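You operate a simulated robot arm through the tools that you are given. There is no shell and no other tool. Be economical: measure what you need, move in short steps, check, and stop when the job is done.

Carry out the task below with a simulated robot arm. There is one attempt and no reset: what you move stays moved.

## Task
Seat the 65 mm riser from the mat on port three and run the leak test.
Fine: clamp bar shut and bar latch home before the leak test button; the seal lamp stays lit. Lift no seated riser.

The check looks at the end state, three seconds after you hand in, the way a careful person would. Anything else that was tipped, shoved, dropped, spilled or broken makes it a failure. A push-on lid holds only when it is set on centred and level and pressed home; a screw cap is set on level and turned clockwise until tight.

## Robot
A 6-joint arm with a two-finger parallel gripper on a trunk, on a base that drives. Base frame: it is fixed to the floor where the robot stands at the start and does not move with it; the origin is under the middle of the robot, x ahead of it, y to its left, z up. Readings come in m, degrees, newtons and seconds.
With the tool pointing down near the work surface it reaches from about 0.1 to 0.54 m from the robot's upright axis, wherever it stands. Its first joint turns from -115.0 to 115.0 degrees. Places, roughly: bar latch [0.8, -0.6, 1.3]; clamp bar [0.8, -0.4, 1.2]; leak test button [0.8, 0, 1]; port one [0.7, -0.2, 1]; port three [0.7, -0.5, 1]; port two [0.7, -0.4, 1]; white gauge box [0.8, 0, 0.9]. Payload 3.43 kg.
Tool frame: the origin (TCP) lies between the finger pads and is the grasp point; the fingertips stand 0.034 m ahead of it; z points along the fingers, y is the line along which they close. The gripper opens to 0.128 m. The fingers are 0.024 m wide and 0.012 m thick; the gripper's body (0.048 by 0.13 m) begins 0.096 m behind the TCP.
Orientation is that of the tool frame in the base frame, as a unit quaternion [w, x, y, z]. With the fingers straight down and closing along the base's y, the tool's x points along the base's -x, its y along +y and its z along -z.

## Interface
- The arm moves only by the tool step_arm. Its argument "targets" is a list that holds one entry, the list of rows, each a list of 7 numbers: the gripper command, from -1 (shut) to 1 (fully open), values between in proportion, then the shift along the tool's x, y, z in m, then the turn, a rotation vector about the tool's x, y, z in degrees. In form: [[[claw, tx, ty, tz, rx, ry, rz], ...]]. A call has 1 to 10 rows; each row shifts and turns the commanded pose from where the row before left it, along the tool's axes as they then stand. A row lasts 0.2 s, in which the tool goes at most 0.05 m and 8.6 degrees; a call with a longer step from one row to the next is refused whole, and so is a gripper value outside its range. A pose out of reach is approached as far as the arm can. The call stops where the force on the tool passes 60 N (or 10 N more than at its start, if that is more) or the arm is blocked; 0.2 s more then pass. The fingers move at their own pace (about 0.108 m/s each) and stop on an object; they squeeze with about 31 N. The grip force told is the motor's: it shows also when the fingers shut on nothing. Time passes only in rows, and 0.2 s behind the last, so rows that do not move let the fingers close. The reply holds the time, the measured pose of the TCP, the force on the tool along the base axes, the opening and the grip force, in the units named above and with some noise, with the torque about the TCP (base axes, N m) and any sound that the robot's microphone picked up.
- Cameras (640 x 400 px; columns grow to the right, rows downward): "scene" is now at [-0.0195, 0.1384, 1.4755]; the picture's right is [-0.59, -0.81, 0.00], its down [-0.19, 0.14, -0.97] and it looks along [0.78, -0.57, -0.24] (base axes); focal length 229 px, centre (320, 200). "wrist" rides on the gripper at [0.076, -0.011, -0.16] in the tool frame; the picture's right is [0.15, 0.99, 0.00], its down [-0.88, 0.13, -0.46] and it looks along [-0.45, 0.07, 0.89] (tool axes); focal length 234 px, centre (320, 200). There is no depth. A picture from a camera that has moved, and an enlarged one, comes with that camera's place and axes in the base frame and with its lens. The place of the scene camera against the robot may be out by one fixed shift of up to 0.012 m in any direction.
- capture(camera): a new picture of that camera. No time passes.
- lift_body(by): slides the trunk up (or, below 0, down) by that many m; the arm and the scene camera ride with it, the base frame stays. It gives what a move gives, with no picture.
- base_move(legs): drives the robot by 1 to 6 legs, each [ahead, turn to the left] in m and degrees, along the robot's own axes; the way and the turn of a leg run together, so that a leg with both is an arc; at most 1.5 m and 180 degrees a leg. The arm and the cameras ride along, it lands a little off, and it stops where it bumps. It gives what a move gives.
- turn_head(pan, tilt): turns the head with the scene camera to pan (to the left, within 103 degrees either way) and tilt (down, from -29 to 69), counted from straight ahead of the robot. It gives what a move gives.
- close_up(camera, box): a new picture of the part [left, top, right, bottom] of that camera's present view, enlarged. No time passes.
- close_job(): hands the job in; it is judged then, once.

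Work in short steps. Places have to be worked out from the pictures, the camera data and where the tool is seen: move nearer, look again, correct. Check each grasp and each placing, and mend what went wrong. You have 120 turns and 90 pictures in all, those below and enlarged ones among them. Open the gripper and draw the arm clear of the work before you hand the job in, unless the task says otherwise; then end with one line.

The tools are called after "Request:" by a JSON object that holds its "name" and its "arguments". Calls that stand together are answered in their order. step_arm: Moves the arm, as the interface text tells. Its arguments: {"type":"object","properties":{"targets":{"type":"array","items":{"type":"array","items":{"type":"array","items":{"type":"number"}}}}},"required":["targets"]} The other tools are called the same way: lift_body (by) slides the trunk up or down; base_move (legs) drives the base; turn_head (pan, tilt) turns the head that bears the scene camera; capture (camera) takes a picture; close_up (camera, box) takes an enlarged picture of a part of a camera's view; close_job () hands the job in.

At the start:

```text
clock: 0.0
eef_pos: [0.3141, -0.3369, 1.515]
ee_rot: [-0.001, 0.0, 1.0, 0.0]
ft_force: [-0.6, -0.7, 0.5]
moment: [0.0, -0.03, 0.05]
width: 0.1281
gripper_force: 0.1
trunk travel left (down, up): [-0.7, 0.09]
robot x, y, heading: [-0.0018, 0.0008, -0.2]
head pan, tilt: [-36.3, 13.7]
```

scene: 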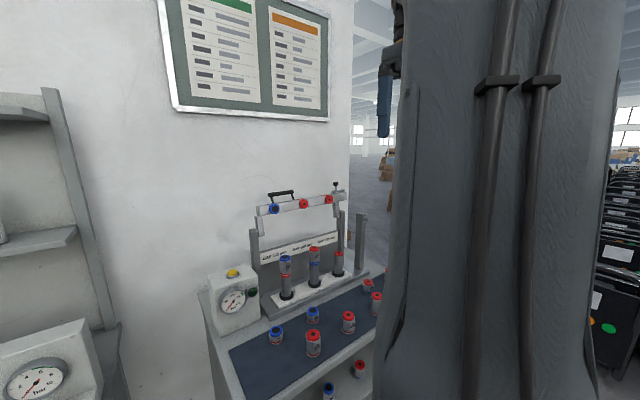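
wrist: 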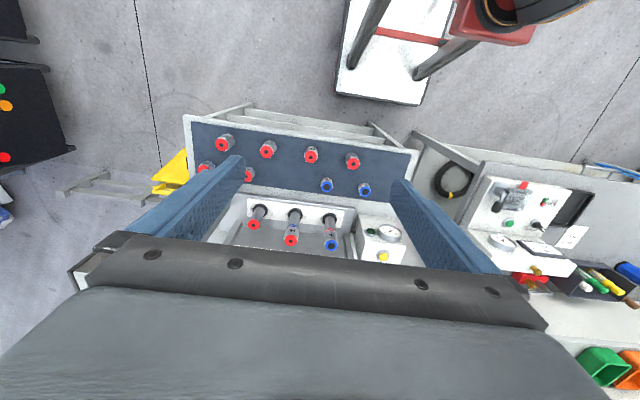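

The bench with ports, clamp bar, and risers on the mat is visible but small. I enlarge both views first.

Request:
{"name": "close_up", "arguments": {"camera": "scene", "box": [200, 170, 400, 295]}}

Request:
{"name": "close_up", "arguments": {"camera": "scene", "box": [200, 260, 400, 385]}}

Request:
{"name": "close_up", "arguments": {"camera": "wrist", "box": [170, 100, 430, 262]}}

```text
3.20 times, centred on (300, 232) of scene
camera zoom: at [-0.0195, 0.1384, 1.4755], right [-0.59, -0.81, 0.0], down [-0.19, 0.14, -0.97], along [0.78, -0.57, -0.24], focal length 732 px, centre (384, 96)
```

zoom: 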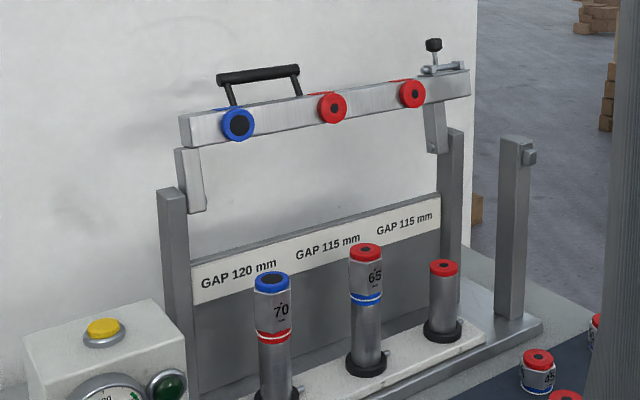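

```text
3.20 times, centred on (300, 322) of scene
camera zoom: at [-0.0195, 0.1384, 1.4755], right [-0.59, -0.81, 0.0], down [-0.19, 0.14, -0.97], along [0.78, -0.57, -0.24], focal length 732 px, centre (384, -192)
```

zoom: 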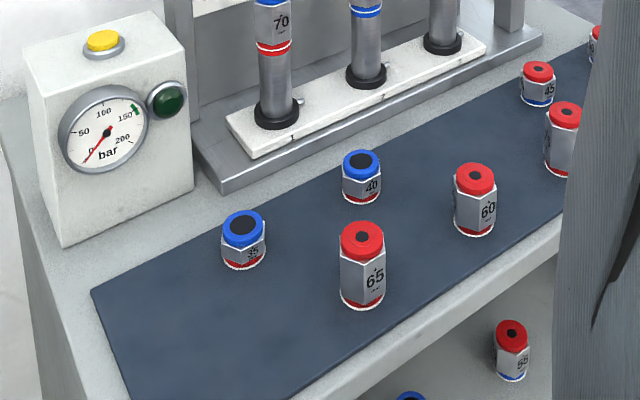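

```text
2.46 times, centred on (300, 181) of wrist
camera zoom: at [0.2388, -0.3475, 1.6744], right [-0.15, 0.99, 0.0], down [0.88, 0.13, 0.46], along [0.45, 0.07, -0.89], focal length 576 px, centre (369, 247)
```

zoom: 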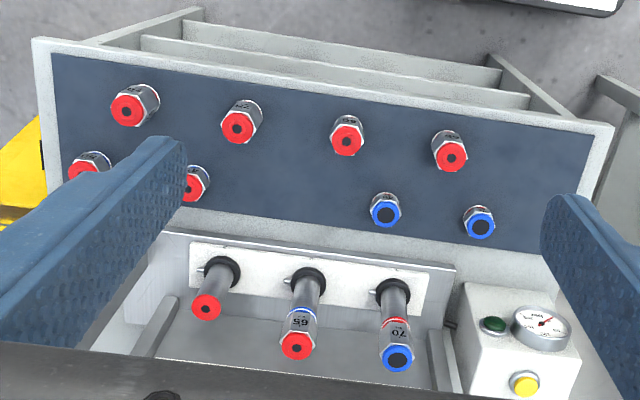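

By triangulation, the front mat riser marked 65 has its top near (0.474, -0.195, 0.893). Port three's stub top is near (0.719, -0.510, 0.975), the button near (0.757, -0.039, 1.02), and the bench front edge at x≈0.415. I look down to see how much room the base has in front of it.

Request:
{"name": "turn_head", "arguments": {"pan": 0, "tilt": 65}}

Request:
{"name": "capture", "arguments": {"camera": "scene"}}

```text
clock: 1.2
eef_pos: [0.315, -0.3374, 1.5139]
ee_rot: [0.0, 0.0, 1.0, 0.0]
ft_force: [-0.1, -0.2, 0.3]
moment: [0.01, -0.01, 0.02]
width: 0.1282
gripper_force: 0.0
trunk travel left (down, up): [-0.7, 0.09]
robot x, y, heading: [0.0021, -0.001, 0.2]
head pan, tilt: [0.0, 65.0]
```

```text
84 pictures are left
camera scene: at [-0.034, 0.1936, 1.4016], right [0.0, -1.0, 0.0], down [-0.91, 0.0, -0.42], along [0.42, 0.0, -0.91], focal length 229 px, centre (320, 200)
```

scene: 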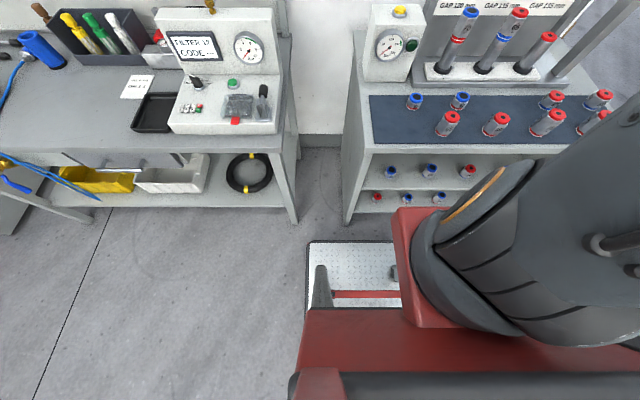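

The base's front plate seems to reach x≈0.29 at about z 0.16, and the bench's bottom shelf looks higher than that. I lower the trunk a little to see the shelf clearance and the riser labels from a lower angle.

Request:
{"name": "lift_body", "arguments": {"by": -0.25}}

Request:
{"name": "turn_head", "arguments": {"pan": -25, "tilt": 50}}

Request:
{"name": "capture", "arguments": {"camera": "scene"}}

Request:
{"name": "capture", "arguments": {"camera": "wrist"}}

```text
clock: 3.8
eef_pos: [0.3137, -0.3372, 1.2658]
ee_rot: [0.0, -0.001, 1.0, -0.001]
ft_force: [0.5, 0.2, -0.1]
moment: [0.01, 0.01, 0.03]
width: 0.1282
gripper_force: 0.0
trunk travel left (down, up): [-0.45, 0.34]
robot x, y, heading: [0.0006, 0.0033, 0.2]
head pan, tilt: [0.0, 65.0]
```

```text
clock: 4.7
eef_pos: [0.3153, -0.3379, 1.2637]
ee_rot: [0.0, 0.0, 1.0, 0.0]
ft_force: [-0.4, -0.8, 0.1]
moment: [-0.04, 0.01, -0.02]
width: 0.128
gripper_force: 0.0
trunk travel left (down, up): [-0.45, 0.34]
robot x, y, heading: [-0.0022, -0.0031, 0.5]
head pan, tilt: [-25.0, 50.0]
```

```text
83 pictures are left
camera scene: at [0.0446, 0.1612, 1.1696], right [-0.42, -0.91, 0.0], down [-0.69, 0.32, -0.64], along [0.58, -0.27, -0.77], focal length 229 px, centre (320, 200)
```

scene: 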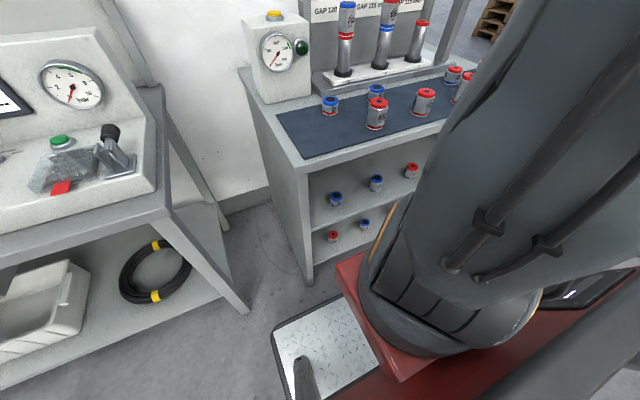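

```text
82 pictures are left
camera wrist: at [0.2389, -0.3475, 1.4244], right [-0.15, 0.99, 0.0], down [0.88, 0.13, 0.46], along [0.45, 0.07, -0.89], focal length 234 px, centre (320, 200)
```

wrist: 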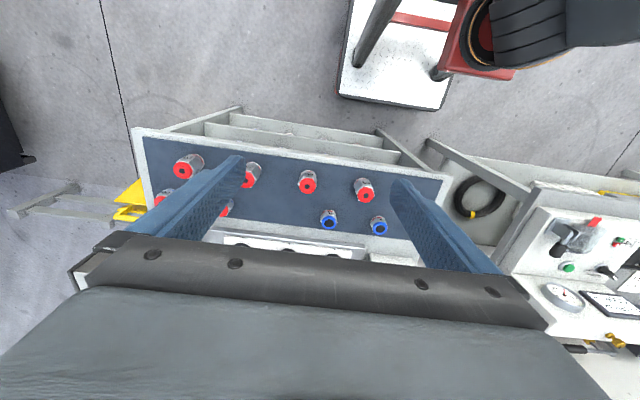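

The bench looks like an open-front cabinet. I'd like to strafe right to about y=-0.37 by backing up, turning and driving, so I check the space to the right and left rear first.

Request:
{"name": "turn_head", "arguments": {"pan": -103, "tilt": 35}}

Request:
{"name": "capture", "arguments": {"camera": "scene"}}

Request:
{"name": "turn_head", "arguments": {"pan": 103, "tilt": 35}}

Request:
{"name": "capture", "arguments": {"camera": "scene"}}

```text
clock: 6.2
eef_pos: [0.3153, -0.3374, 1.2632]
ee_rot: [0.0, 0.0, 1.0, 0.0]
ft_force: [-0.1, -0.7, 0.6]
moment: [0.0, 0.02, 0.0]
width: 0.1278
gripper_force: 0.1
trunk travel left (down, up): [-0.45, 0.34]
robot x, y, heading: [-0.0059, 0.001, 0.1]
head pan, tilt: [-103.0, 35.0]
```

```text
81 pictures are left
camera scene: at [-0.0449, 0.1078, 1.1914], right [-0.97, 0.22, 0.0], down [0.13, 0.56, -0.82], along [-0.18, -0.8, -0.57], focal length 229 px, centre (320, 200)
```

scene: 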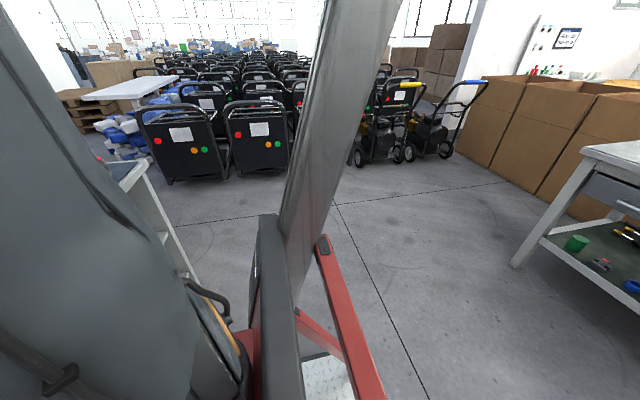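

```text
clock: 9.2
eef_pos: [0.3155, -0.3363, 1.2634]
ee_rot: [0.0, 0.0, 1.0, -0.001]
ft_force: [-0.2, 0.7, -0.2]
moment: [-0.03, -0.01, -0.01]
width: 0.128
gripper_force: 0.0
trunk travel left (down, up): [-0.45, 0.34]
robot x, y, heading: [0.0015, 0.0024, -0.0]
head pan, tilt: [103.0, 35.0]
```

```text
80 pictures are left
camera scene: at [-0.0449, 0.2795, 1.1914], right [0.97, 0.22, 0.0], down [0.13, -0.56, -0.82], along [-0.18, 0.8, -0.57], focal length 229 px, centre (320, 200)
```

scene: 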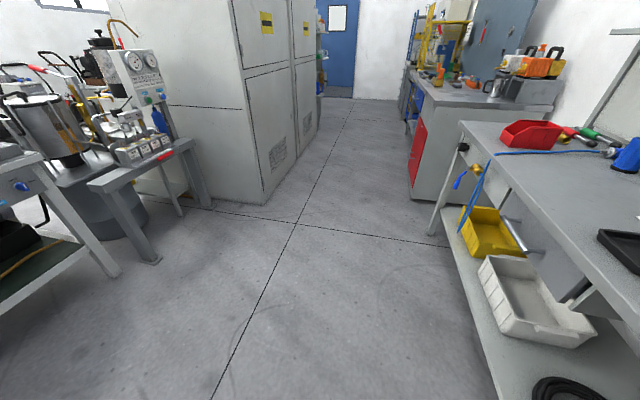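

About 1.2 m is free behind and the right side is clear. I back up, strafe right 0.36 m and drive forward to x≈0.05.

Request:
{"name": "base_move", "arguments": {"legs": [[-0.2, 0], [0, -90], [0.36, 0], [0, 90], [0.25, 0]]}}

Request:
{"name": "turn_head", "arguments": {"pan": 10, "tilt": 69}}

Request:
{"name": "capture", "arguments": {"camera": "scene"}}

Request:
{"name": "capture", "arguments": {"camera": "wrist"}}

```text
clock: 21.8
eef_pos: [0.3527, -0.7107, 1.2654]
ee_rot: [0.0, 0.012, 1.0, 0.0]
ft_force: [-0.8, 0.1, -0.2]
moment: [-0.01, 0.02, -0.04]
width: 0.128
gripper_force: 0.1
trunk travel left (down, up): [-0.45, 0.34]
robot x, y, heading: [0.0494, -0.3684, -1.1]
head pan, tilt: [103.0, 35.0]
```

```text
clock: 23.5
eef_pos: [0.3514, -0.711, 1.2639]
ee_rot: [0.0, 0.011, 1.0, 0.001]
ft_force: [0.2, 0.2, 0.0]
moment: [0.02, -0.02, 0.03]
width: 0.1281
gripper_force: 0.0
trunk travel left (down, up): [-0.45, 0.34]
robot x, y, heading: [0.0478, -0.3697, -1.3]
head pan, tilt: [10.0, 68.8]
```

```text
79 pictures are left
camera scene: at [0.0803, -0.1641, 1.1477], right [0.15, -0.99, 0.0], down [-0.92, -0.14, -0.36], along [0.36, 0.06, -0.93], focal length 229 px, centre (320, 200)
```

scene: 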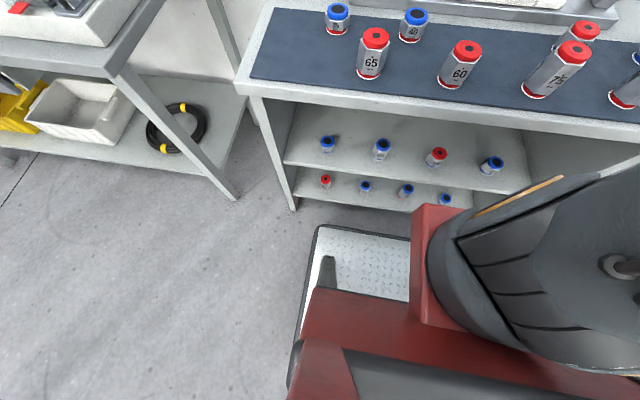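

```text
78 pictures are left
camera wrist: at [0.2767, -0.7194, 1.4244], right [-0.12, 0.99, 0.0], down [0.88, 0.11, 0.46], along [0.45, 0.06, -0.89], focal length 234 px, centre (320, 200)
```

wrist: 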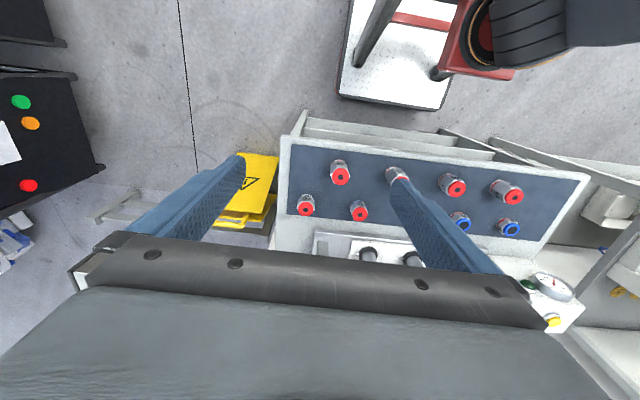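

I enlarge the area under the bench to judge whether the base plate could slide under the bottom shelf, and also the mat risers.

Request:
{"name": "close_up", "arguments": {"camera": "scene", "box": [270, 130, 530, 292]}}

Request:
{"name": "close_up", "arguments": {"camera": "scene", "box": [320, 0, 640, 200]}}

Request:
{"name": "close_up", "arguments": {"camera": "wrist", "box": [270, 120, 590, 320]}}

```text
2.46 times, centred on (400, 211) of scene
camera zoom: at [0.0803, -0.1641, 1.1477], right [0.15, -0.99, 0.0], down [-0.92, -0.14, -0.36], along [0.36, 0.06, -0.93], focal length 563 px, centre (123, 173)
```

zoom: 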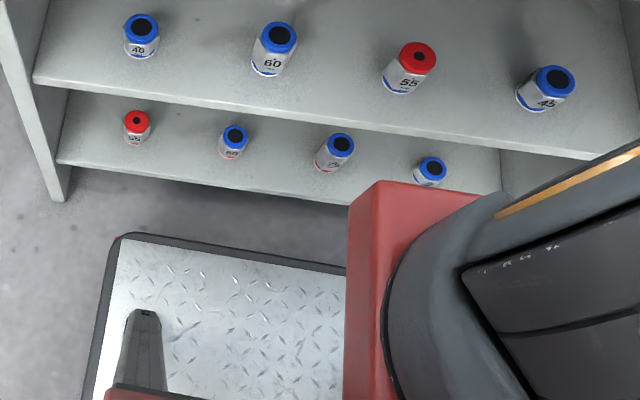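

```text
2.00 times, centred on (480, 100) of scene
camera zoom: at [0.0803, -0.1641, 1.1477], right [0.15, -0.99, 0.0], down [-0.92, -0.14, -0.36], along [0.36, 0.06, -0.93], focal length 457 px, centre (0, 400)
```

zoom: 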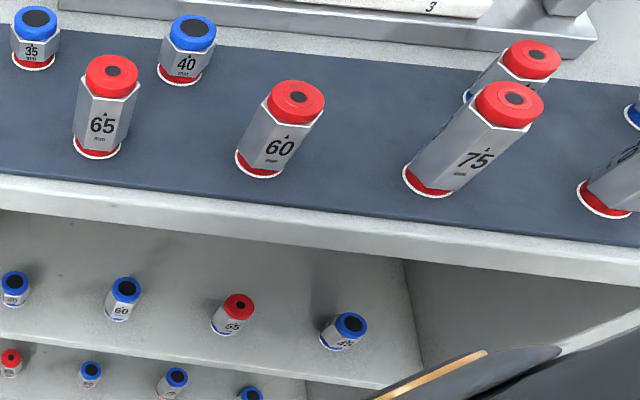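

```text
2.00 times, centred on (430, 220) of wrist
camera zoom: at [0.2767, -0.7194, 1.4244], right [-0.12, 0.99, 0.0], down [0.88, 0.11, 0.46], along [0.45, 0.06, -0.89], focal length 468 px, centre (100, 160)
```

zoom: 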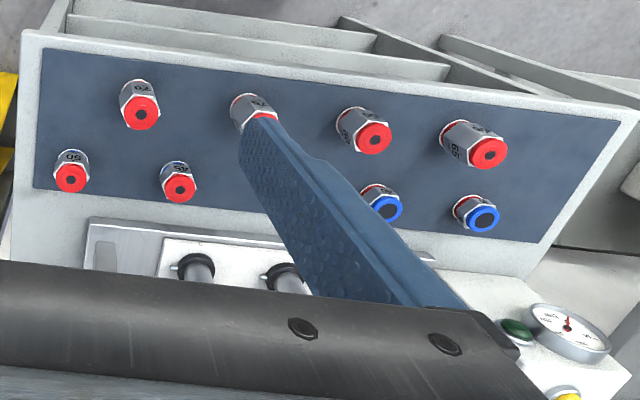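

Only one riser on the mat reads 65, red on top and bottom, at the left of the front row. I drive ahead 0.05 m, staying clear of the bench, and look again.

Request:
{"name": "base_move", "arguments": {"legs": [[0.05, 1.2]]}}

Request:
{"name": "close_up", "arguments": {"camera": "scene", "box": [270, 130, 530, 292]}}

```text
clock: 24.4
eef_pos: [0.4107, -0.7052, 1.2644]
ee_rot: [0.0, 0.002, 1.0, -0.001]
ft_force: [0.0, 0.0, 0.5]
moment: [0.02, 0.03, 0.01]
width: 0.128
gripper_force: 0.2
trunk travel left (down, up): [-0.45, 0.34]
robot x, y, heading: [0.1005, -0.3654, -0.1]
head pan, tilt: [10.0, 68.8]
```

```text
2.46 times, centred on (400, 211) of scene
camera zoom: at [0.1273, -0.164, 1.1477], right [0.17, -0.99, 0.0], down [-0.92, -0.16, -0.36], along [0.36, 0.06, -0.93], focal length 563 px, centre (123, 173)
```

zoom: 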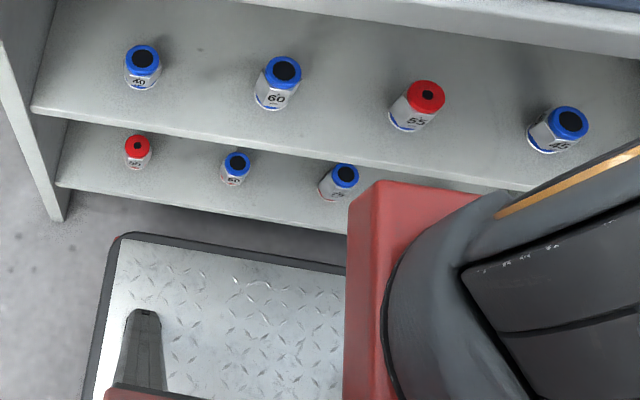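

The red column front is only about 0.17 m ahead of the axis, and the base plate seems lower than the bottom shelf. I creep ahead 0.05 m and check.

Request:
{"name": "base_move", "arguments": {"legs": [[0.04, 0]]}}

Request:
{"name": "close_up", "arguments": {"camera": "scene", "box": [270, 130, 530, 292]}}

```text
clock: 25.3
eef_pos: [0.4521, -0.7049, 1.2643]
ee_rot: [0.0, 0.0, 1.0, 0.0]
ft_force: [0.3, -0.2, 0.0]
moment: [0.01, 0.03, -0.01]
width: 0.1281
gripper_force: 0.0
trunk travel left (down, up): [-0.45, 0.34]
robot x, y, heading: [0.1362, -0.3674, -0.2]
head pan, tilt: [10.0, 68.8]
```

```text
2.46 times, centred on (400, 211) of scene
camera zoom: at [0.168, -0.1641, 1.1477], right [0.17, -0.99, 0.0], down [-0.92, -0.16, -0.36], along [0.36, 0.06, -0.93], focal length 563 px, centre (123, 173)
```

zoom: 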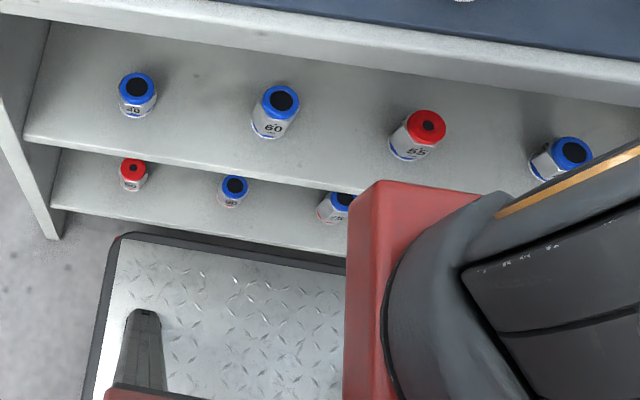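

The base plate would now start to go under the shelf, so I stop here. Pitching the tool forward about 45° should give the extra reach. I look closely at the 65 riser for its hex orientation.

Request:
{"name": "turn_head", "arguments": {"pan": 0, "tilt": 40}}

Request:
{"name": "capture", "arguments": {"camera": "scene"}}

```text
clock: 26.2
eef_pos: [0.4509, -0.7048, 1.2642]
ee_rot: [0.0, 0.0, 1.0, 0.001]
ft_force: [-0.3, 0.1, 0.8]
moment: [0.02, 0.02, 0.0]
width: 0.1282
gripper_force: 0.1
trunk travel left (down, up): [-0.45, 0.34]
robot x, y, heading: [0.1343, -0.3634, -0.2]
head pan, tilt: [0.0, 40.0]
```

```text
72 pictures are left
camera scene: at [0.1979, -0.1739, 1.1838], right [0.0, -1.0, 0.0], down [-0.64, 0.0, -0.77], along [0.77, 0.0, -0.64], focal length 229 px, centre (320, 200)
```

scene: 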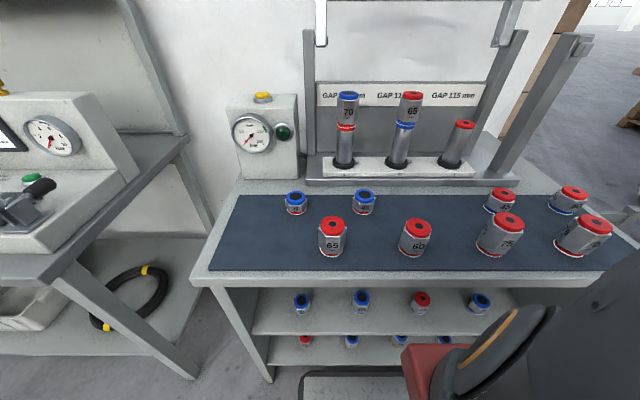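

Great view now. I enlarge the 65 riser and the ports.

Request:
{"name": "close_up", "arguments": {"camera": "scene", "box": [270, 180, 430, 280]}}

Request:
{"name": "close_up", "arguments": {"camera": "scene", "box": [300, 80, 500, 205]}}

```text
4.00 times, centred on (350, 230) of scene
camera zoom: at [0.1979, -0.1739, 1.1838], right [0.0, -1.0, 0.0], down [-0.64, 0.0, -0.77], along [0.77, 0.0, -0.64], focal length 915 px, centre (200, 80)
```

zoom: 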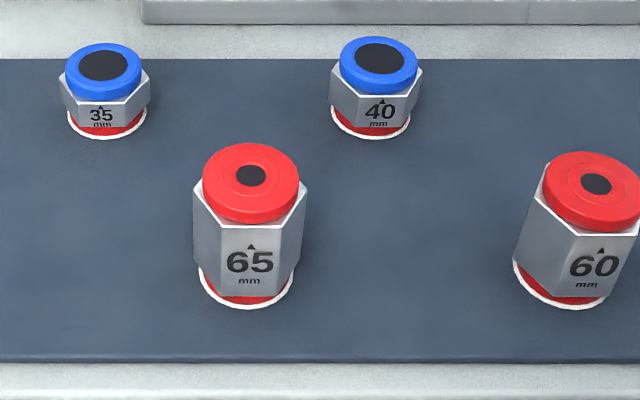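

```text
3.20 times, centred on (400, 142) of scene
camera zoom: at [0.1979, -0.1739, 1.1838], right [0.0, -1.0, 0.0], down [-0.64, 0.0, -0.77], along [0.77, 0.0, -0.64], focal length 732 px, centre (64, 384)
```

zoom: 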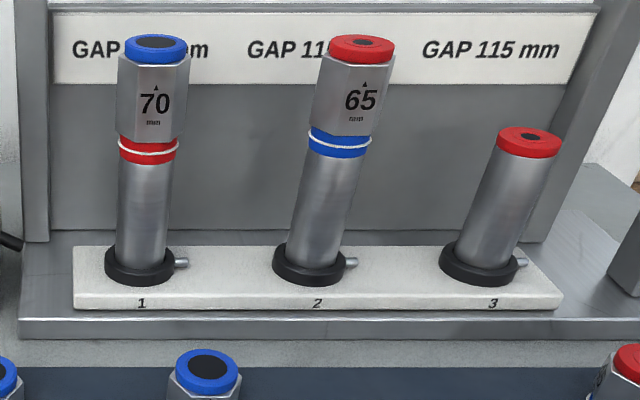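

The label flat faces the robot, so the hex corners point along ±y and I need to close 30° off the y axis. I yaw the tool -30° about vertical and pitch it 45° forward. That orientation works for both the mat grasp and the port.

Request:
{"name": "step_arm", "arguments": {"targets": [[[1, 0, 0, 0, 0, 0, 7.5], [1, 0, 0, 0, 0, 0, 7.5], [1, 0, 0, 0, 0, 0, 7.5], [1, 0, 0, 0, 0, 0, 7.5], [1, 0, 0, 0, 0, -7.5, 0], [1, 0, 0, 0, 0, -7.5, 0], [1, 0, 0, 0, 0, -7.5, 0], [1, 0, 0, 0, 0, -7.5, 0], [1, 0, 0, 0, 0, -7.5, 0], [1, 0, 0, 0, 0, -7.5, 0]]]}}

Request:
{"name": "capture", "arguments": {"camera": "scene"}}

```text
clock: 28.4
eef_pos: [0.4708, -0.7616, 1.284]
ee_rot: [0.37, 0.239, 0.892, -0.098]
ft_force: [0.9, 0.4, -0.1]
moment: [-0.01, 0.01, 0.01]
width: 0.1279
gripper_force: 0.2
out of reach, approached as far as the arm can: row 8, 9, 10
trunk travel left (down, up): [-0.45, 0.34]
robot x, y, heading: [0.1395, -0.3682, -0.0]
head pan, tilt: [0.0, 40.0]
```

```text
69 pictures are left
camera scene: at [0.198, -0.1738, 1.1838], right [0.0, -1.0, 0.0], down [-0.64, 0.0, -0.77], along [0.77, 0.0, -0.64], focal length 229 px, centre (320, 200)
```

scene: 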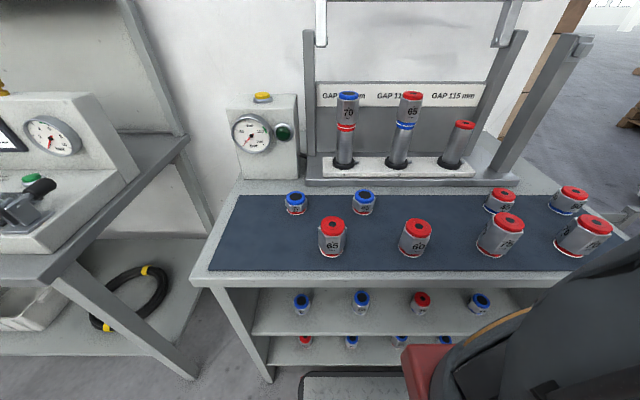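

The tool reached the right orientation, but it couldn't fold in that close at this height. Lower relative to the shoulder should be easier, so I go down 0.2 m and start sweeping toward the riser, above everything on the mat.

Request:
{"name": "step_arm", "arguments": {"targets": [[[0.2, 0.0354, 0, 0.0354, 0, 0, 0], [0.2, 0.0354, 0, 0.0354, 0, 0, 0], [0.2, 0.0354, 0, 0.0354, 0, 0, 0], [0.2, 0.0354, 0, 0.0354, 0, 0, 0], [0.2, 0.0173, 0.0424, -0.0173, 0, 0, 0], [0.2, 0.0173, 0.0424, -0.0173, 0, 0, 0], [0.2, 0.0173, 0.0424, -0.0173, 0, 0, 0], [0.2, 0.0173, 0.0424, -0.0173, 0, 0, 0], [0.2, 0.0173, 0.0424, -0.0173, 0, 0, 0], [0.2, 0.0173, 0.0424, -0.0173, 0, 0, 0]]]}}

```text
clock: 30.6
eef_pos: [0.5731, -0.6959, 1.0179]
ee_rot: [0.37, 0.241, 0.892, -0.1]
ft_force: [-1.2, 0.2, 0.4]
moment: [0.03, -0.01, -0.01]
width: 0.0768
gripper_force: 0.0
out of reach, approached as far as the arm can: row 1, 2, 5, 6, 7, 8, 9, 10
trunk travel left (down, up): [-0.45, 0.34]
robot x, y, heading: [0.1396, -0.3673, -0.1]
head pan, tilt: [0.0, 40.0]
```

At 45° pitch the minimum reach is about 0.54 m, so the riser is too close to the robot from here. I back up 0.15 m for the grasp and will drive forward again to place it.

Request:
{"name": "base_move", "arguments": {"legs": [[-0.16, 0]]}}

Request:
{"name": "step_arm", "arguments": {"targets": [[[0.2, 0, 0, 0, 0, 0, 0]]]}}

```text
clock: 32.0
eef_pos: [0.4086, -0.6946, 1.0193]
ee_rot: [0.369, 0.239, 0.893, -0.098]
ft_force: [-0.2, 0.2, 0.4]
moment: [-0.01, 0.07, -0.01]
width: 0.077
gripper_force: 0.0
trunk travel left (down, up): [-0.45, 0.34]
robot x, y, heading: [-0.0275, -0.3686, 0.1]
head pan, tilt: [0.0, 40.0]
```

```text
clock: 32.5
eef_pos: [0.4093, -0.6946, 1.0186]
ee_rot: [0.369, 0.239, 0.893, -0.097]
ft_force: [-0.2, -0.9, 0.4]
moment: [-0.01, 0.06, 0.0]
width: 0.0767
gripper_force: 0.0
trunk travel left (down, up): [-0.45, 0.34]
robot x, y, heading: [-0.0263, -0.3676, -0.3]
head pan, tilt: [0.0, 40.0]
```

Commanded pose is in sync now. I sweep over to above the 65 riser at z≈1.05.

Request:
{"name": "step_arm", "arguments": {"targets": [[[0.2, -0.001, 0.0461, -0.006, 0, 0, 0], [0.2, -0.001, 0.0461, -0.006, 0, 0, 0], [0.2, -0.001, 0.0461, -0.006, 0, 0, 0], [0.2, -0.001, 0.0461, -0.006, 0, 0, 0], [0.2, -0.001, 0.0461, -0.006, 0, 0, 0], [0.2, -0.001, 0.0461, -0.006, 0, 0, 0]]]}}

Request:
{"name": "step_arm", "arguments": {"targets": [[[0.2, 0.0199, 0.0319, -0.0199, 0, 0, 0], [0.2, 0.0199, 0.0319, -0.0199, 0, 0, 0], [0.2, 0.0199, 0.0319, -0.0199, 0, 0, 0], [0.2, 0.0199, 0.0319, -0.0199, 0, 0, 0], [0.2, 0.0199, 0.0319, -0.0199, 0, 0, 0], [0.2, 0.0199, 0.0319, -0.0199, 0, 0, 0]]]}}

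Request:
{"name": "capture", "arguments": {"camera": "scene"}}

Request:
{"name": "capture", "arguments": {"camera": "wrist"}}

```text
clock: 33.9
eef_pos: [0.5514, -0.4617, 1.0349]
ee_rot: [0.369, 0.238, 0.893, -0.098]
ft_force: [-0.5, -0.7, 0.7]
moment: [0.0, 0.01, -0.01]
width: 0.0769
gripper_force: 0.0
out of reach, approached as far as the arm can: row 1, 2, 3
trunk travel left (down, up): [-0.45, 0.34]
robot x, y, heading: [-0.0286, -0.3697, -0.1]
head pan, tilt: [0.0, 40.0]
```

```text
clock: 35.2
eef_pos: [0.5045, -0.2158, 1.036]
ee_rot: [0.369, 0.24, 0.892, -0.099]
ft_force: [0.2, -0.6, 0.4]
moment: [0.09, 0.0, 0.03]
width: 0.0767
gripper_force: 0.0
trunk travel left (down, up): [-0.45, 0.34]
robot x, y, heading: [-0.0258, -0.3661, 0.0]
head pan, tilt: [0.0, 40.0]
```

```text
68 pictures are left
camera scene: at [0.0318, -0.1737, 1.1839], right [0.0, -1.0, 0.0], down [-0.64, 0.0, -0.77], along [0.77, 0.0, -0.64], focal length 229 px, centre (320, 200)
```

scene: 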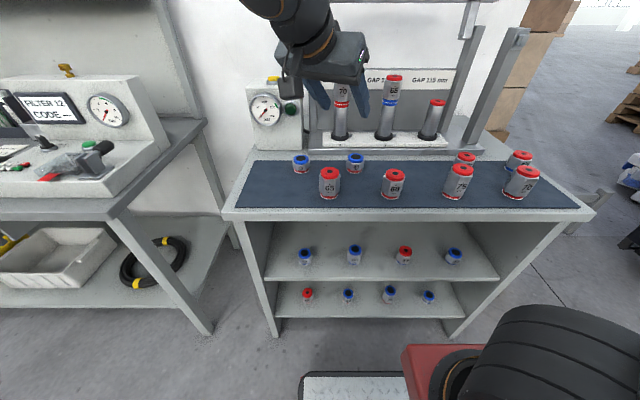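

```text
67 pictures are left
camera wrist: at [0.3539, -0.1413, 1.0967], right [0.41, 0.91, -0.1], down [0.33, -0.04, 0.94], along [0.85, -0.42, -0.31], focal length 234 px, centre (320, 200)
```

wrist: 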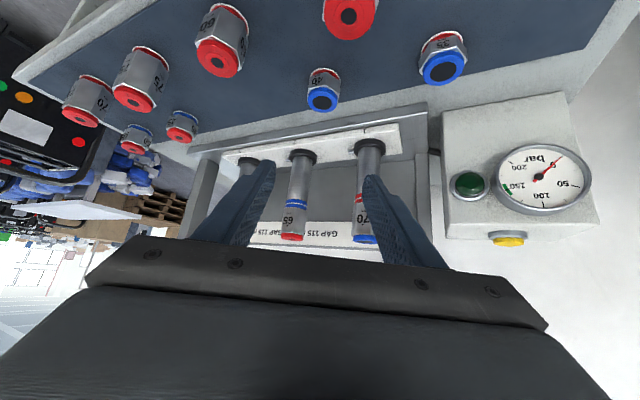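

The wrist and scene views agree that the riser is at (0.477, -0.195) with its top at 0.893. I move over it and down to z=0.96.

Request:
{"name": "step_arm", "arguments": {"targets": [[[0.2, 0.026, 0.0014, 0.0098, 0, 0, 0], [0.2, 0.026, 0.0014, 0.0098, 0, 0, 0], [0.2, 0.026, 0.0014, 0.0098, 0, 0, 0]]]}}

Request:
{"name": "close_up", "arguments": {"camera": "scene", "box": [260, 100, 420, 200]}}

Request:
{"name": "capture", "arguments": {"camera": "wrist"}}

```text
clock: 36.0
eef_pos: [0.4756, -0.1918, 0.9616]
ee_rot: [0.37, 0.238, 0.893, -0.097]
ft_force: [-0.3, -0.3, -0.4]
moment: [0.02, -0.03, -0.03]
width: 0.0768
gripper_force: 0.0
trunk travel left (down, up): [-0.45, 0.34]
robot x, y, heading: [-0.0263, -0.3658, -0.2]
head pan, tilt: [0.0, 40.0]
```

```text
4.00 times, centred on (340, 150) of scene
camera zoom: at [0.0318, -0.1736, 1.1839], right [0.0, -1.0, 0.0], down [-0.64, 0.0, -0.77], along [0.77, 0.0, -0.64], focal length 915 px, centre (240, 400)
```

zoom: 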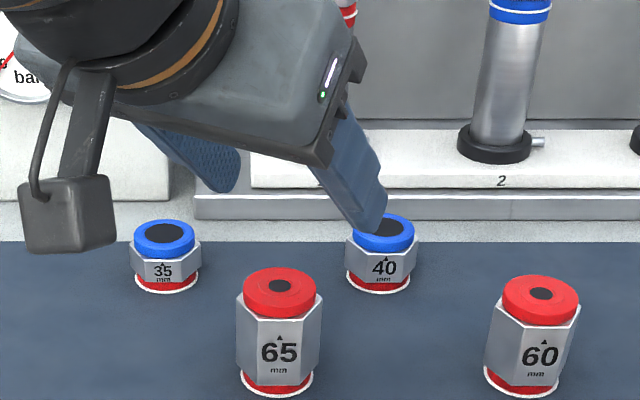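

```text
65 pictures are left
camera wrist: at [0.326, -0.1189, 1.0223], right [0.4, 0.91, -0.1], down [0.33, -0.04, 0.94], along [0.85, -0.42, -0.31], focal length 234 px, centre (320, 200)
```

wrist: 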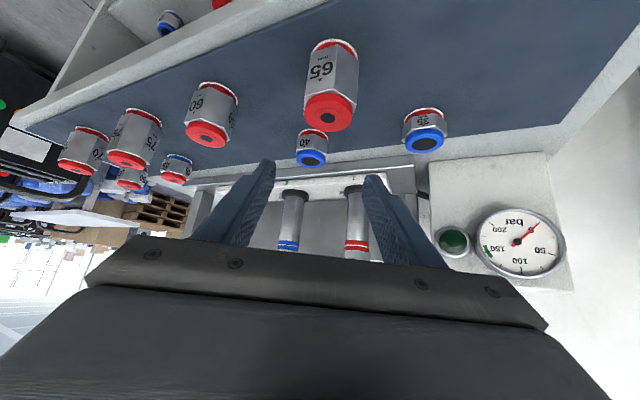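

The riser is well centred between the fingers in both views. I descend 0.09 m vertically with the fingers at about 77 mm.

Request:
{"name": "step_arm", "arguments": {"targets": [[[0.2, 0.0207, 0, 0.0215, 0, 0, 0], [0.2, 0.0207, -0.0005, 0.0215, 0, 0, 0], [0.2, 0.0207, -0.0005, 0.0215, 0, 0, 0]]]}}

Request:
{"name": "close_up", "arguments": {"camera": "scene", "box": [260, 100, 420, 200]}}

Request:
{"name": "capture", "arguments": {"camera": "wrist"}}

```text
clock: 36.9
eef_pos: [0.4784, -0.1937, 0.8721]
ee_rot: [0.369, 0.239, 0.893, -0.098]
ft_force: [0.4, -1.7, -0.3]
moment: [0.01, -0.01, 0.02]
width: 0.0767
gripper_force: 0.0
trunk travel left (down, up): [-0.45, 0.34]
robot x, y, heading: [-0.0264, -0.3719, -0.0]
head pan, tilt: [0.0, 40.0]
```

```text
4.00 times, centred on (340, 150) of scene
camera zoom: at [0.0317, -0.1736, 1.1839], right [0.0, -1.0, 0.0], down [-0.64, 0.0, -0.77], along [0.77, 0.0, -0.64], focal length 915 px, centre (240, 400)
```

zoom: 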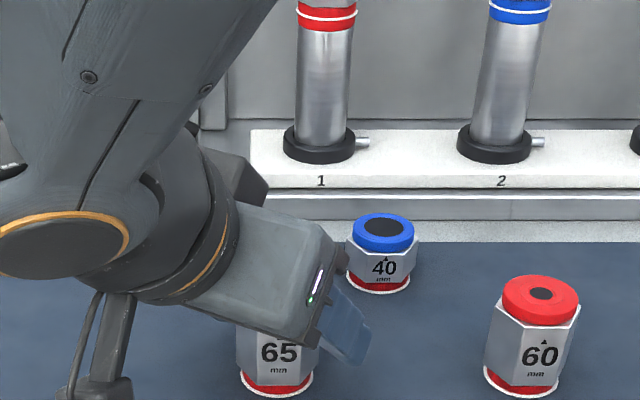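

```text
63 pictures are left
camera wrist: at [0.3291, -0.1192, 0.932], right [0.4, 0.91, -0.1], down [0.33, -0.04, 0.94], along [0.85, -0.42, -0.31], focal length 234 px, centre (320, 200)
```

wrist: 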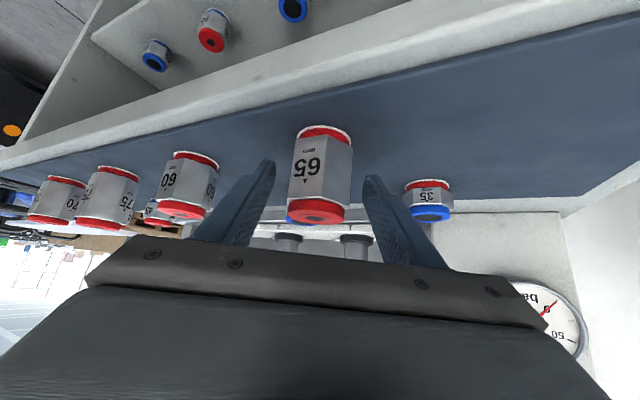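

The riser is between the fingertips. I enlarge it to check how the flats line up with the pads before closing.

Request:
{"name": "close_up", "arguments": {"camera": "wrist", "box": [240, 110, 400, 210]}}

```text
4.00 times, centred on (320, 160) of wrist
camera zoom: at [0.3291, -0.1192, 0.932], right [0.4, 0.91, -0.1], down [0.33, -0.04, 0.94], along [0.85, -0.42, -0.31], focal length 937 px, centre (320, 360)
```

zoom: 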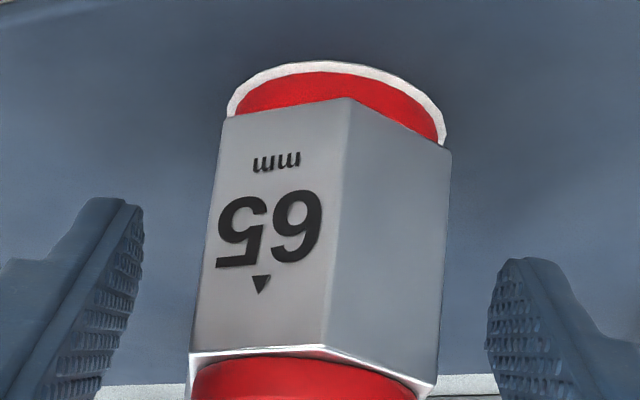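

The edge faces the camera, so the pads will meet parallel flats. I close the gripper.

Request:
{"name": "step_arm", "arguments": {"targets": [[[-0.1, 0, 0, 0, 0, 0, 0], [-0.4, 0, 0, 0, 0, 0, 0], [-1, 0, 0, 0, 0, 0, 0], [-1, 0, 0, 0, 0, 0, 0], [-1, 0, 0, 0, 0, 0, 0]]]}}

Request:
{"name": "close_up", "arguments": {"camera": "wrist", "box": [240, 110, 400, 210]}}

```text
clock: 38.0
eef_pos: [0.4798, -0.1932, 0.8717]
ee_rot: [0.368, 0.239, 0.893, -0.099]
ft_force: [0.5, -0.4, -0.3]
moment: [-0.02, -0.01, 0.01]
width: 0.0435
gripper_force: 30.7
trunk travel left (down, up): [-0.45, 0.34]
robot x, y, heading: [-0.0284, -0.3694, -0.1]
head pan, tilt: [0.0, 40.0]
```

```text
4.00 times, centred on (320, 160) of wrist
camera zoom: at [0.3293, -0.119, 0.932], right [0.4, 0.91, -0.1], down [0.33, -0.04, 0.94], along [0.85, -0.42, -0.31], focal length 937 px, centre (320, 360)
```

zoom: 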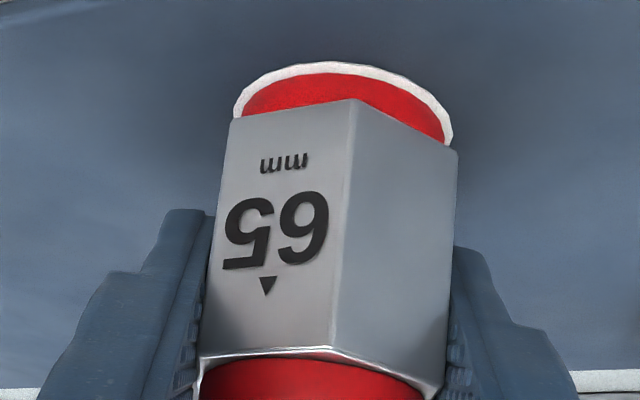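

Gripped at 43.5 mm with 31 N, and the riser stayed upright. I lift 0.2 m straight up and check.

Request:
{"name": "step_arm", "arguments": {"targets": [[[-1, -0.0141, 0, -0.0141, 0, 0, 0], [-1, -0.0283, 0, -0.0283, 0, 0, 0], [-1, -0.0283, 0, -0.0283, 0, 0, 0], [-1, -0.0283, 0, -0.0283, 0, 0, 0], [-1, -0.0283, 0, -0.0283, 0, 0, 0], [-1, -0.0141, 0, -0.0141, 0, 0, 0]]]}}

Request:
{"name": "capture", "arguments": {"camera": "wrist"}}

```text
clock: 39.5
eef_pos: [0.4771, -0.197, 1.0719]
ee_rot: [0.369, 0.239, 0.893, -0.099]
ft_force: [-0.7, 0.5, -2.1]
moment: [-0.03, 0.03, -0.03]
width: 0.0437
gripper_force: 30.7
trunk travel left (down, up): [-0.45, 0.34]
robot x, y, heading: [-0.0276, -0.3692, 0.0]
head pan, tilt: [0.0, 40.0]
```

```text
60 pictures are left
camera wrist: at [0.3275, -0.1228, 1.132], right [0.4, 0.91, -0.1], down [0.33, -0.04, 0.94], along [0.85, -0.42, -0.31], focal length 234 px, centre (320, 200)
```

wrist: 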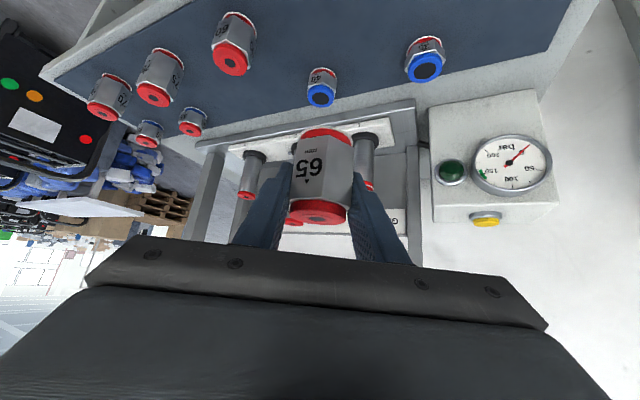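

The riser is held upright. I move it sideways to y≈-0.50 in front of port three, then drive forward 0.14 m.

Request:
{"name": "step_arm", "arguments": {"targets": [[[-1, -0.0191, -0.0351, 0.0191, 0, 0, 0], [-1, -0.0191, -0.0351, 0.0191, 0, 0, 0], [-1, -0.0191, -0.0351, 0.0191, 0, 0, 0], [-1, -0.0191, -0.0351, 0.0191, 0, 0, 0], [-1, -0.0191, -0.0351, 0.0191, 0, 0, 0], [-1, -0.0191, -0.0351, 0.0191, 0, 0, 0], [-1, -0.0191, -0.0351, 0.0191, 0, 0, 0]]]}}

Request:
{"name": "base_move", "arguments": {"legs": [[0.14, 0]]}}

Request:
{"name": "capture", "arguments": {"camera": "scene"}}

Request:
{"name": "capture", "arguments": {"camera": "wrist"}}

```text
clock: 41.0
eef_pos: [0.5439, -0.495, 1.0672]
ee_rot: [0.369, 0.24, 0.892, -0.1]
ft_force: [-0.7, 0.3, -2.1]
moment: [-0.03, -0.02, -0.01]
width: 0.0433
gripper_force: 31.1
out of reach, approached as far as the arm can: row 3, 4, 5
trunk travel left (down, up): [-0.45, 0.34]
robot x, y, heading: [-0.0246, -0.3675, -0.1]
head pan, tilt: [0.0, 40.0]
```

```text
clock: 42.4
eef_pos: [0.6891, -0.4897, 1.0668]
ee_rot: [0.369, 0.237, 0.893, -0.098]
ft_force: [-0.2, -0.3, -3.3]
moment: [0.0, 0.05, 0.03]
width: 0.0437
gripper_force: 31.1
trunk travel left (down, up): [-0.45, 0.34]
robot x, y, heading: [0.1161, -0.3655, 0.2]
head pan, tilt: [0.0, 40.0]
```

```text
59 pictures are left
camera scene: at [0.1752, -0.1728, 1.1838], right [0.01, -1.0, 0.0], down [-0.64, 0.0, -0.77], along [0.77, 0.0, -0.64], focal length 229 px, centre (320, 200)
```

scene: 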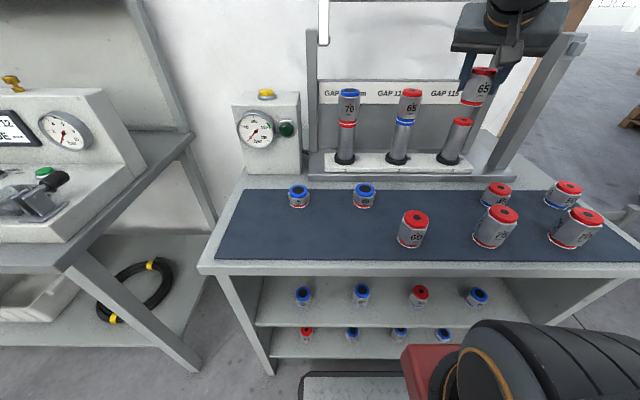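

```text
58 pictures are left
camera wrist: at [0.5386, -0.4164, 1.1266], right [0.4, 0.91, -0.1], down [0.33, -0.04, 0.94], along [0.86, -0.41, -0.31], focal length 234 px, centre (320, 200)
```

wrist: 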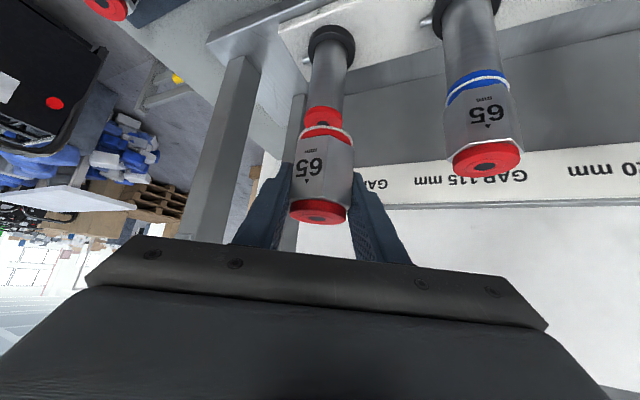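

The riser is about 4.5 cm above and just in front of port three. I enlarge both views to measure the remaining offset.

Request:
{"name": "close_up", "arguments": {"camera": "scene", "box": [400, 60, 528, 140]}}

Request:
{"name": "close_up", "arguments": {"camera": "wrist", "box": [256, 60, 416, 160]}}

```text
5.00 times, centred on (464, 100) of scene
camera zoom: at [0.1752, -0.1728, 1.1838], right [0.01, -1.0, 0.0], down [-0.64, 0.0, -0.77], along [0.77, 0.0, -0.64], focal length 1144 px, centre (-400, 700)
```

zoom: 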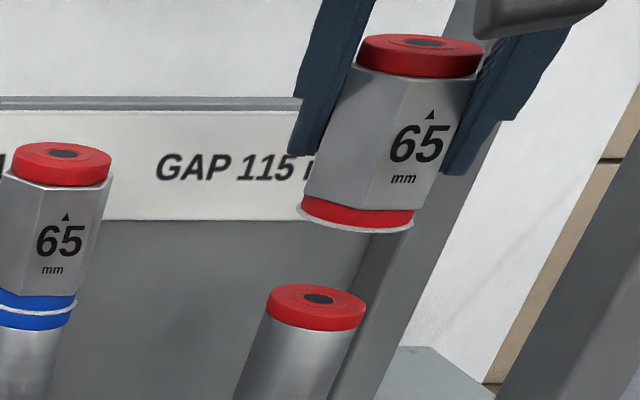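

```text
4.00 times, centred on (336, 110) of wrist
camera zoom: at [0.5386, -0.4164, 1.1266], right [0.4, 0.91, -0.1], down [0.33, -0.04, 0.94], along [0.86, -0.41, -0.31], focal length 937 px, centre (256, 560)
```

zoom: 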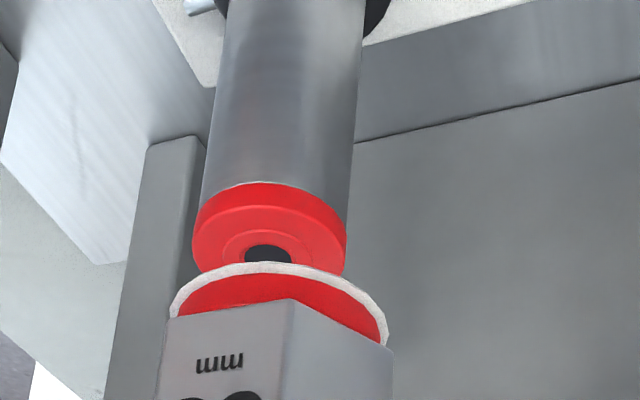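

Both views put the stub about (+0.035, -0.022) from the riser axis, with the stub top near z 0.97. I move most of that and descend 2 cm, which leaves about 2.5 cm of clearance.

Request:
{"name": "step_arm", "arguments": {"targets": [[[-1, -0.0072, -0.0008, 0.0212, 0, 0, 0], [-1, -0.0072, -0.0008, 0.0212, 0, 0, 0], [-1, 0, 0, 0, 0, 0, 0]]]}}

Request:
{"name": "close_up", "arguments": {"camera": "scene", "box": [400, 60, 528, 140]}}

Request:
{"name": "close_up", "arguments": {"camera": "wrist", "box": [256, 80, 416, 180]}}

```text
clock: 43.2
eef_pos: [0.7195, -0.5111, 1.0464]
ee_rot: [0.369, 0.236, 0.893, -0.098]
ft_force: [0.1, -0.8, -2.3]
moment: [0.0, 0.0, 0.02]
width: 0.0438
gripper_force: 30.7
trunk travel left (down, up): [-0.45, 0.34]
robot x, y, heading: [0.1196, -0.3676, 0.2]
head pan, tilt: [0.0, 40.0]
```

```text
5.00 times, centred on (464, 100) of scene
camera zoom: at [0.1751, -0.1728, 1.1838], right [0.01, -1.0, 0.0], down [-0.64, 0.0, -0.77], along [0.77, 0.0, -0.64], focal length 1144 px, centre (-400, 700)
```

zoom: 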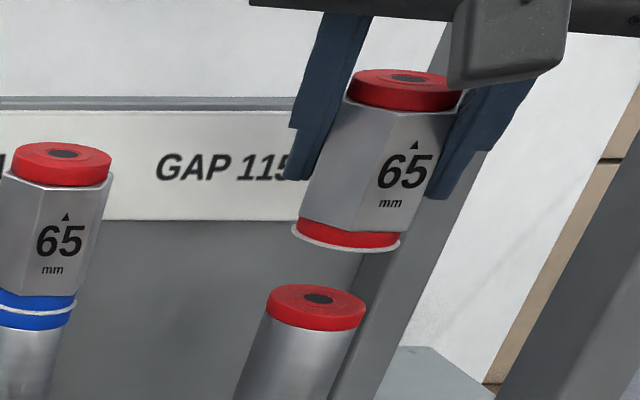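

```text
4.00 times, centred on (336, 130) of wrist
camera zoom: at [0.572, -0.4371, 1.1073], right [0.4, 0.91, -0.1], down [0.33, -0.04, 0.94], along [0.86, -0.41, -0.31], focal length 937 px, centre (256, 480)
```

zoom: 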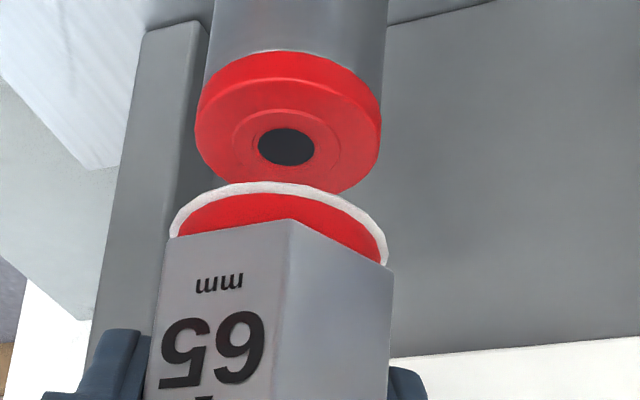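

Solving both views together leaves about (+0.008, -0.004) and a gap of roughly 3 cm. I shift by (0.007, -0.003), go down 18 mm and recheck.

Request:
{"name": "step_arm", "arguments": {"targets": [[[-1, 0.0037, 0.0005, 0.009, 0, 0, 0], [-1, 0.0036, 0.0004, 0.0091, 0, 0, 0], [-1, 0, 0, 0, 0, 0, 0]]]}}

Request:
{"name": "close_up", "arguments": {"camera": "scene", "box": [400, 60, 528, 140]}}

Request:
{"name": "close_up", "arguments": {"camera": "wrist", "box": [256, 80, 416, 180]}}

```text
clock: 44.0
eef_pos: [0.7276, -0.515, 1.0285]
ee_rot: [0.37, 0.237, 0.893, -0.098]
ft_force: [1.0, 0.4, -2.7]
moment: [0.0, 0.05, -0.02]
width: 0.0439
gripper_force: 31.2
trunk travel left (down, up): [-0.45, 0.34]
robot x, y, heading: [0.1168, -0.3686, 0.3]
head pan, tilt: [0.0, 40.0]
```

```text
5.00 times, centred on (464, 100) of scene
camera zoom: at [0.1752, -0.1728, 1.1838], right [0.01, -1.0, 0.0], down [-0.64, 0.0, -0.77], along [0.77, 0.0, -0.64], focal length 1144 px, centre (-400, 700)
```

zoom: 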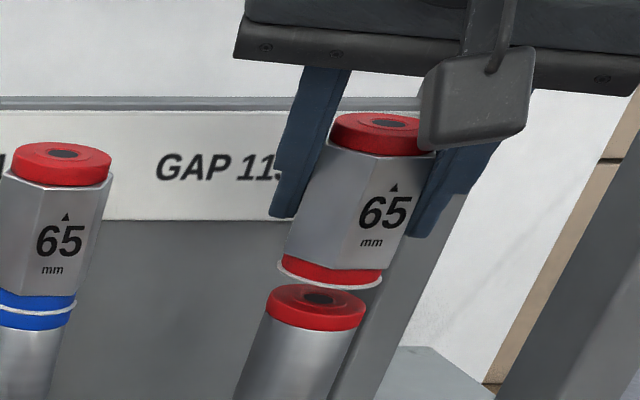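

```text
4.00 times, centred on (336, 130) of wrist
camera zoom: at [0.5787, -0.4406, 1.0884], right [0.4, 0.91, -0.1], down [0.33, -0.04, 0.94], along [0.86, -0.41, -0.31], focal length 937 px, centre (256, 480)
```

zoom: 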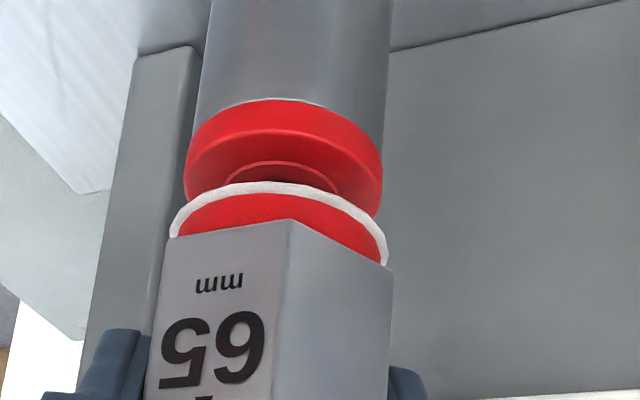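

Now aligned within about 2 mm laterally, with a gap near 12 mm. I go down 8 mm and check the rims.

Request:
{"name": "step_arm", "arguments": {"targets": [[[-1, 0.005, 0.0005, 0.0063, 0, 0, 0], [-1, 0, 0, 0, 0, 0, 0]]]}}

Request:
{"name": "close_up", "arguments": {"camera": "scene", "box": [432, 80, 512, 130]}}

Request:
{"name": "close_up", "arguments": {"camera": "wrist", "box": [276, 80, 372, 140]}}

```text
clock: 44.6
eef_pos: [0.7298, -0.5135, 1.0203]
ee_rot: [0.369, 0.236, 0.894, -0.097]
ft_force: [0.6, 0.5, -2.5]
moment: [-0.03, -0.02, 0.01]
width: 0.0435
gripper_force: 30.9
trunk travel left (down, up): [-0.45, 0.34]
robot x, y, heading: [0.1153, -0.3635, 0.5]
head pan, tilt: [0.0, 40.0]
```

```text
8.00 times, centred on (472, 105) of scene
camera zoom: at [0.1752, -0.1728, 1.1838], right [0.01, -1.0, 0.0], down [-0.64, 0.0, -0.77], along [0.77, 0.0, -0.64], focal length 1830 px, centre (-896, 960)
```

zoom: 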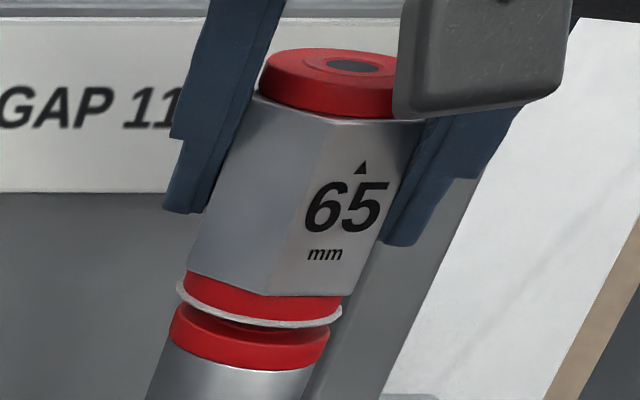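

```text
6.67 times, centred on (324, 110) of wrist
camera zoom: at [0.5797, -0.4406, 1.0809], right [0.4, 0.91, -0.1], down [0.33, -0.04, 0.94], along [0.86, -0.41, -0.31], focal length 1561 px, centre (293, 800)
```

zoom: 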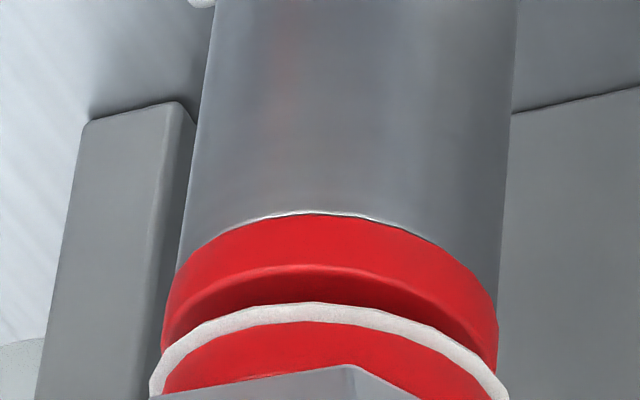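

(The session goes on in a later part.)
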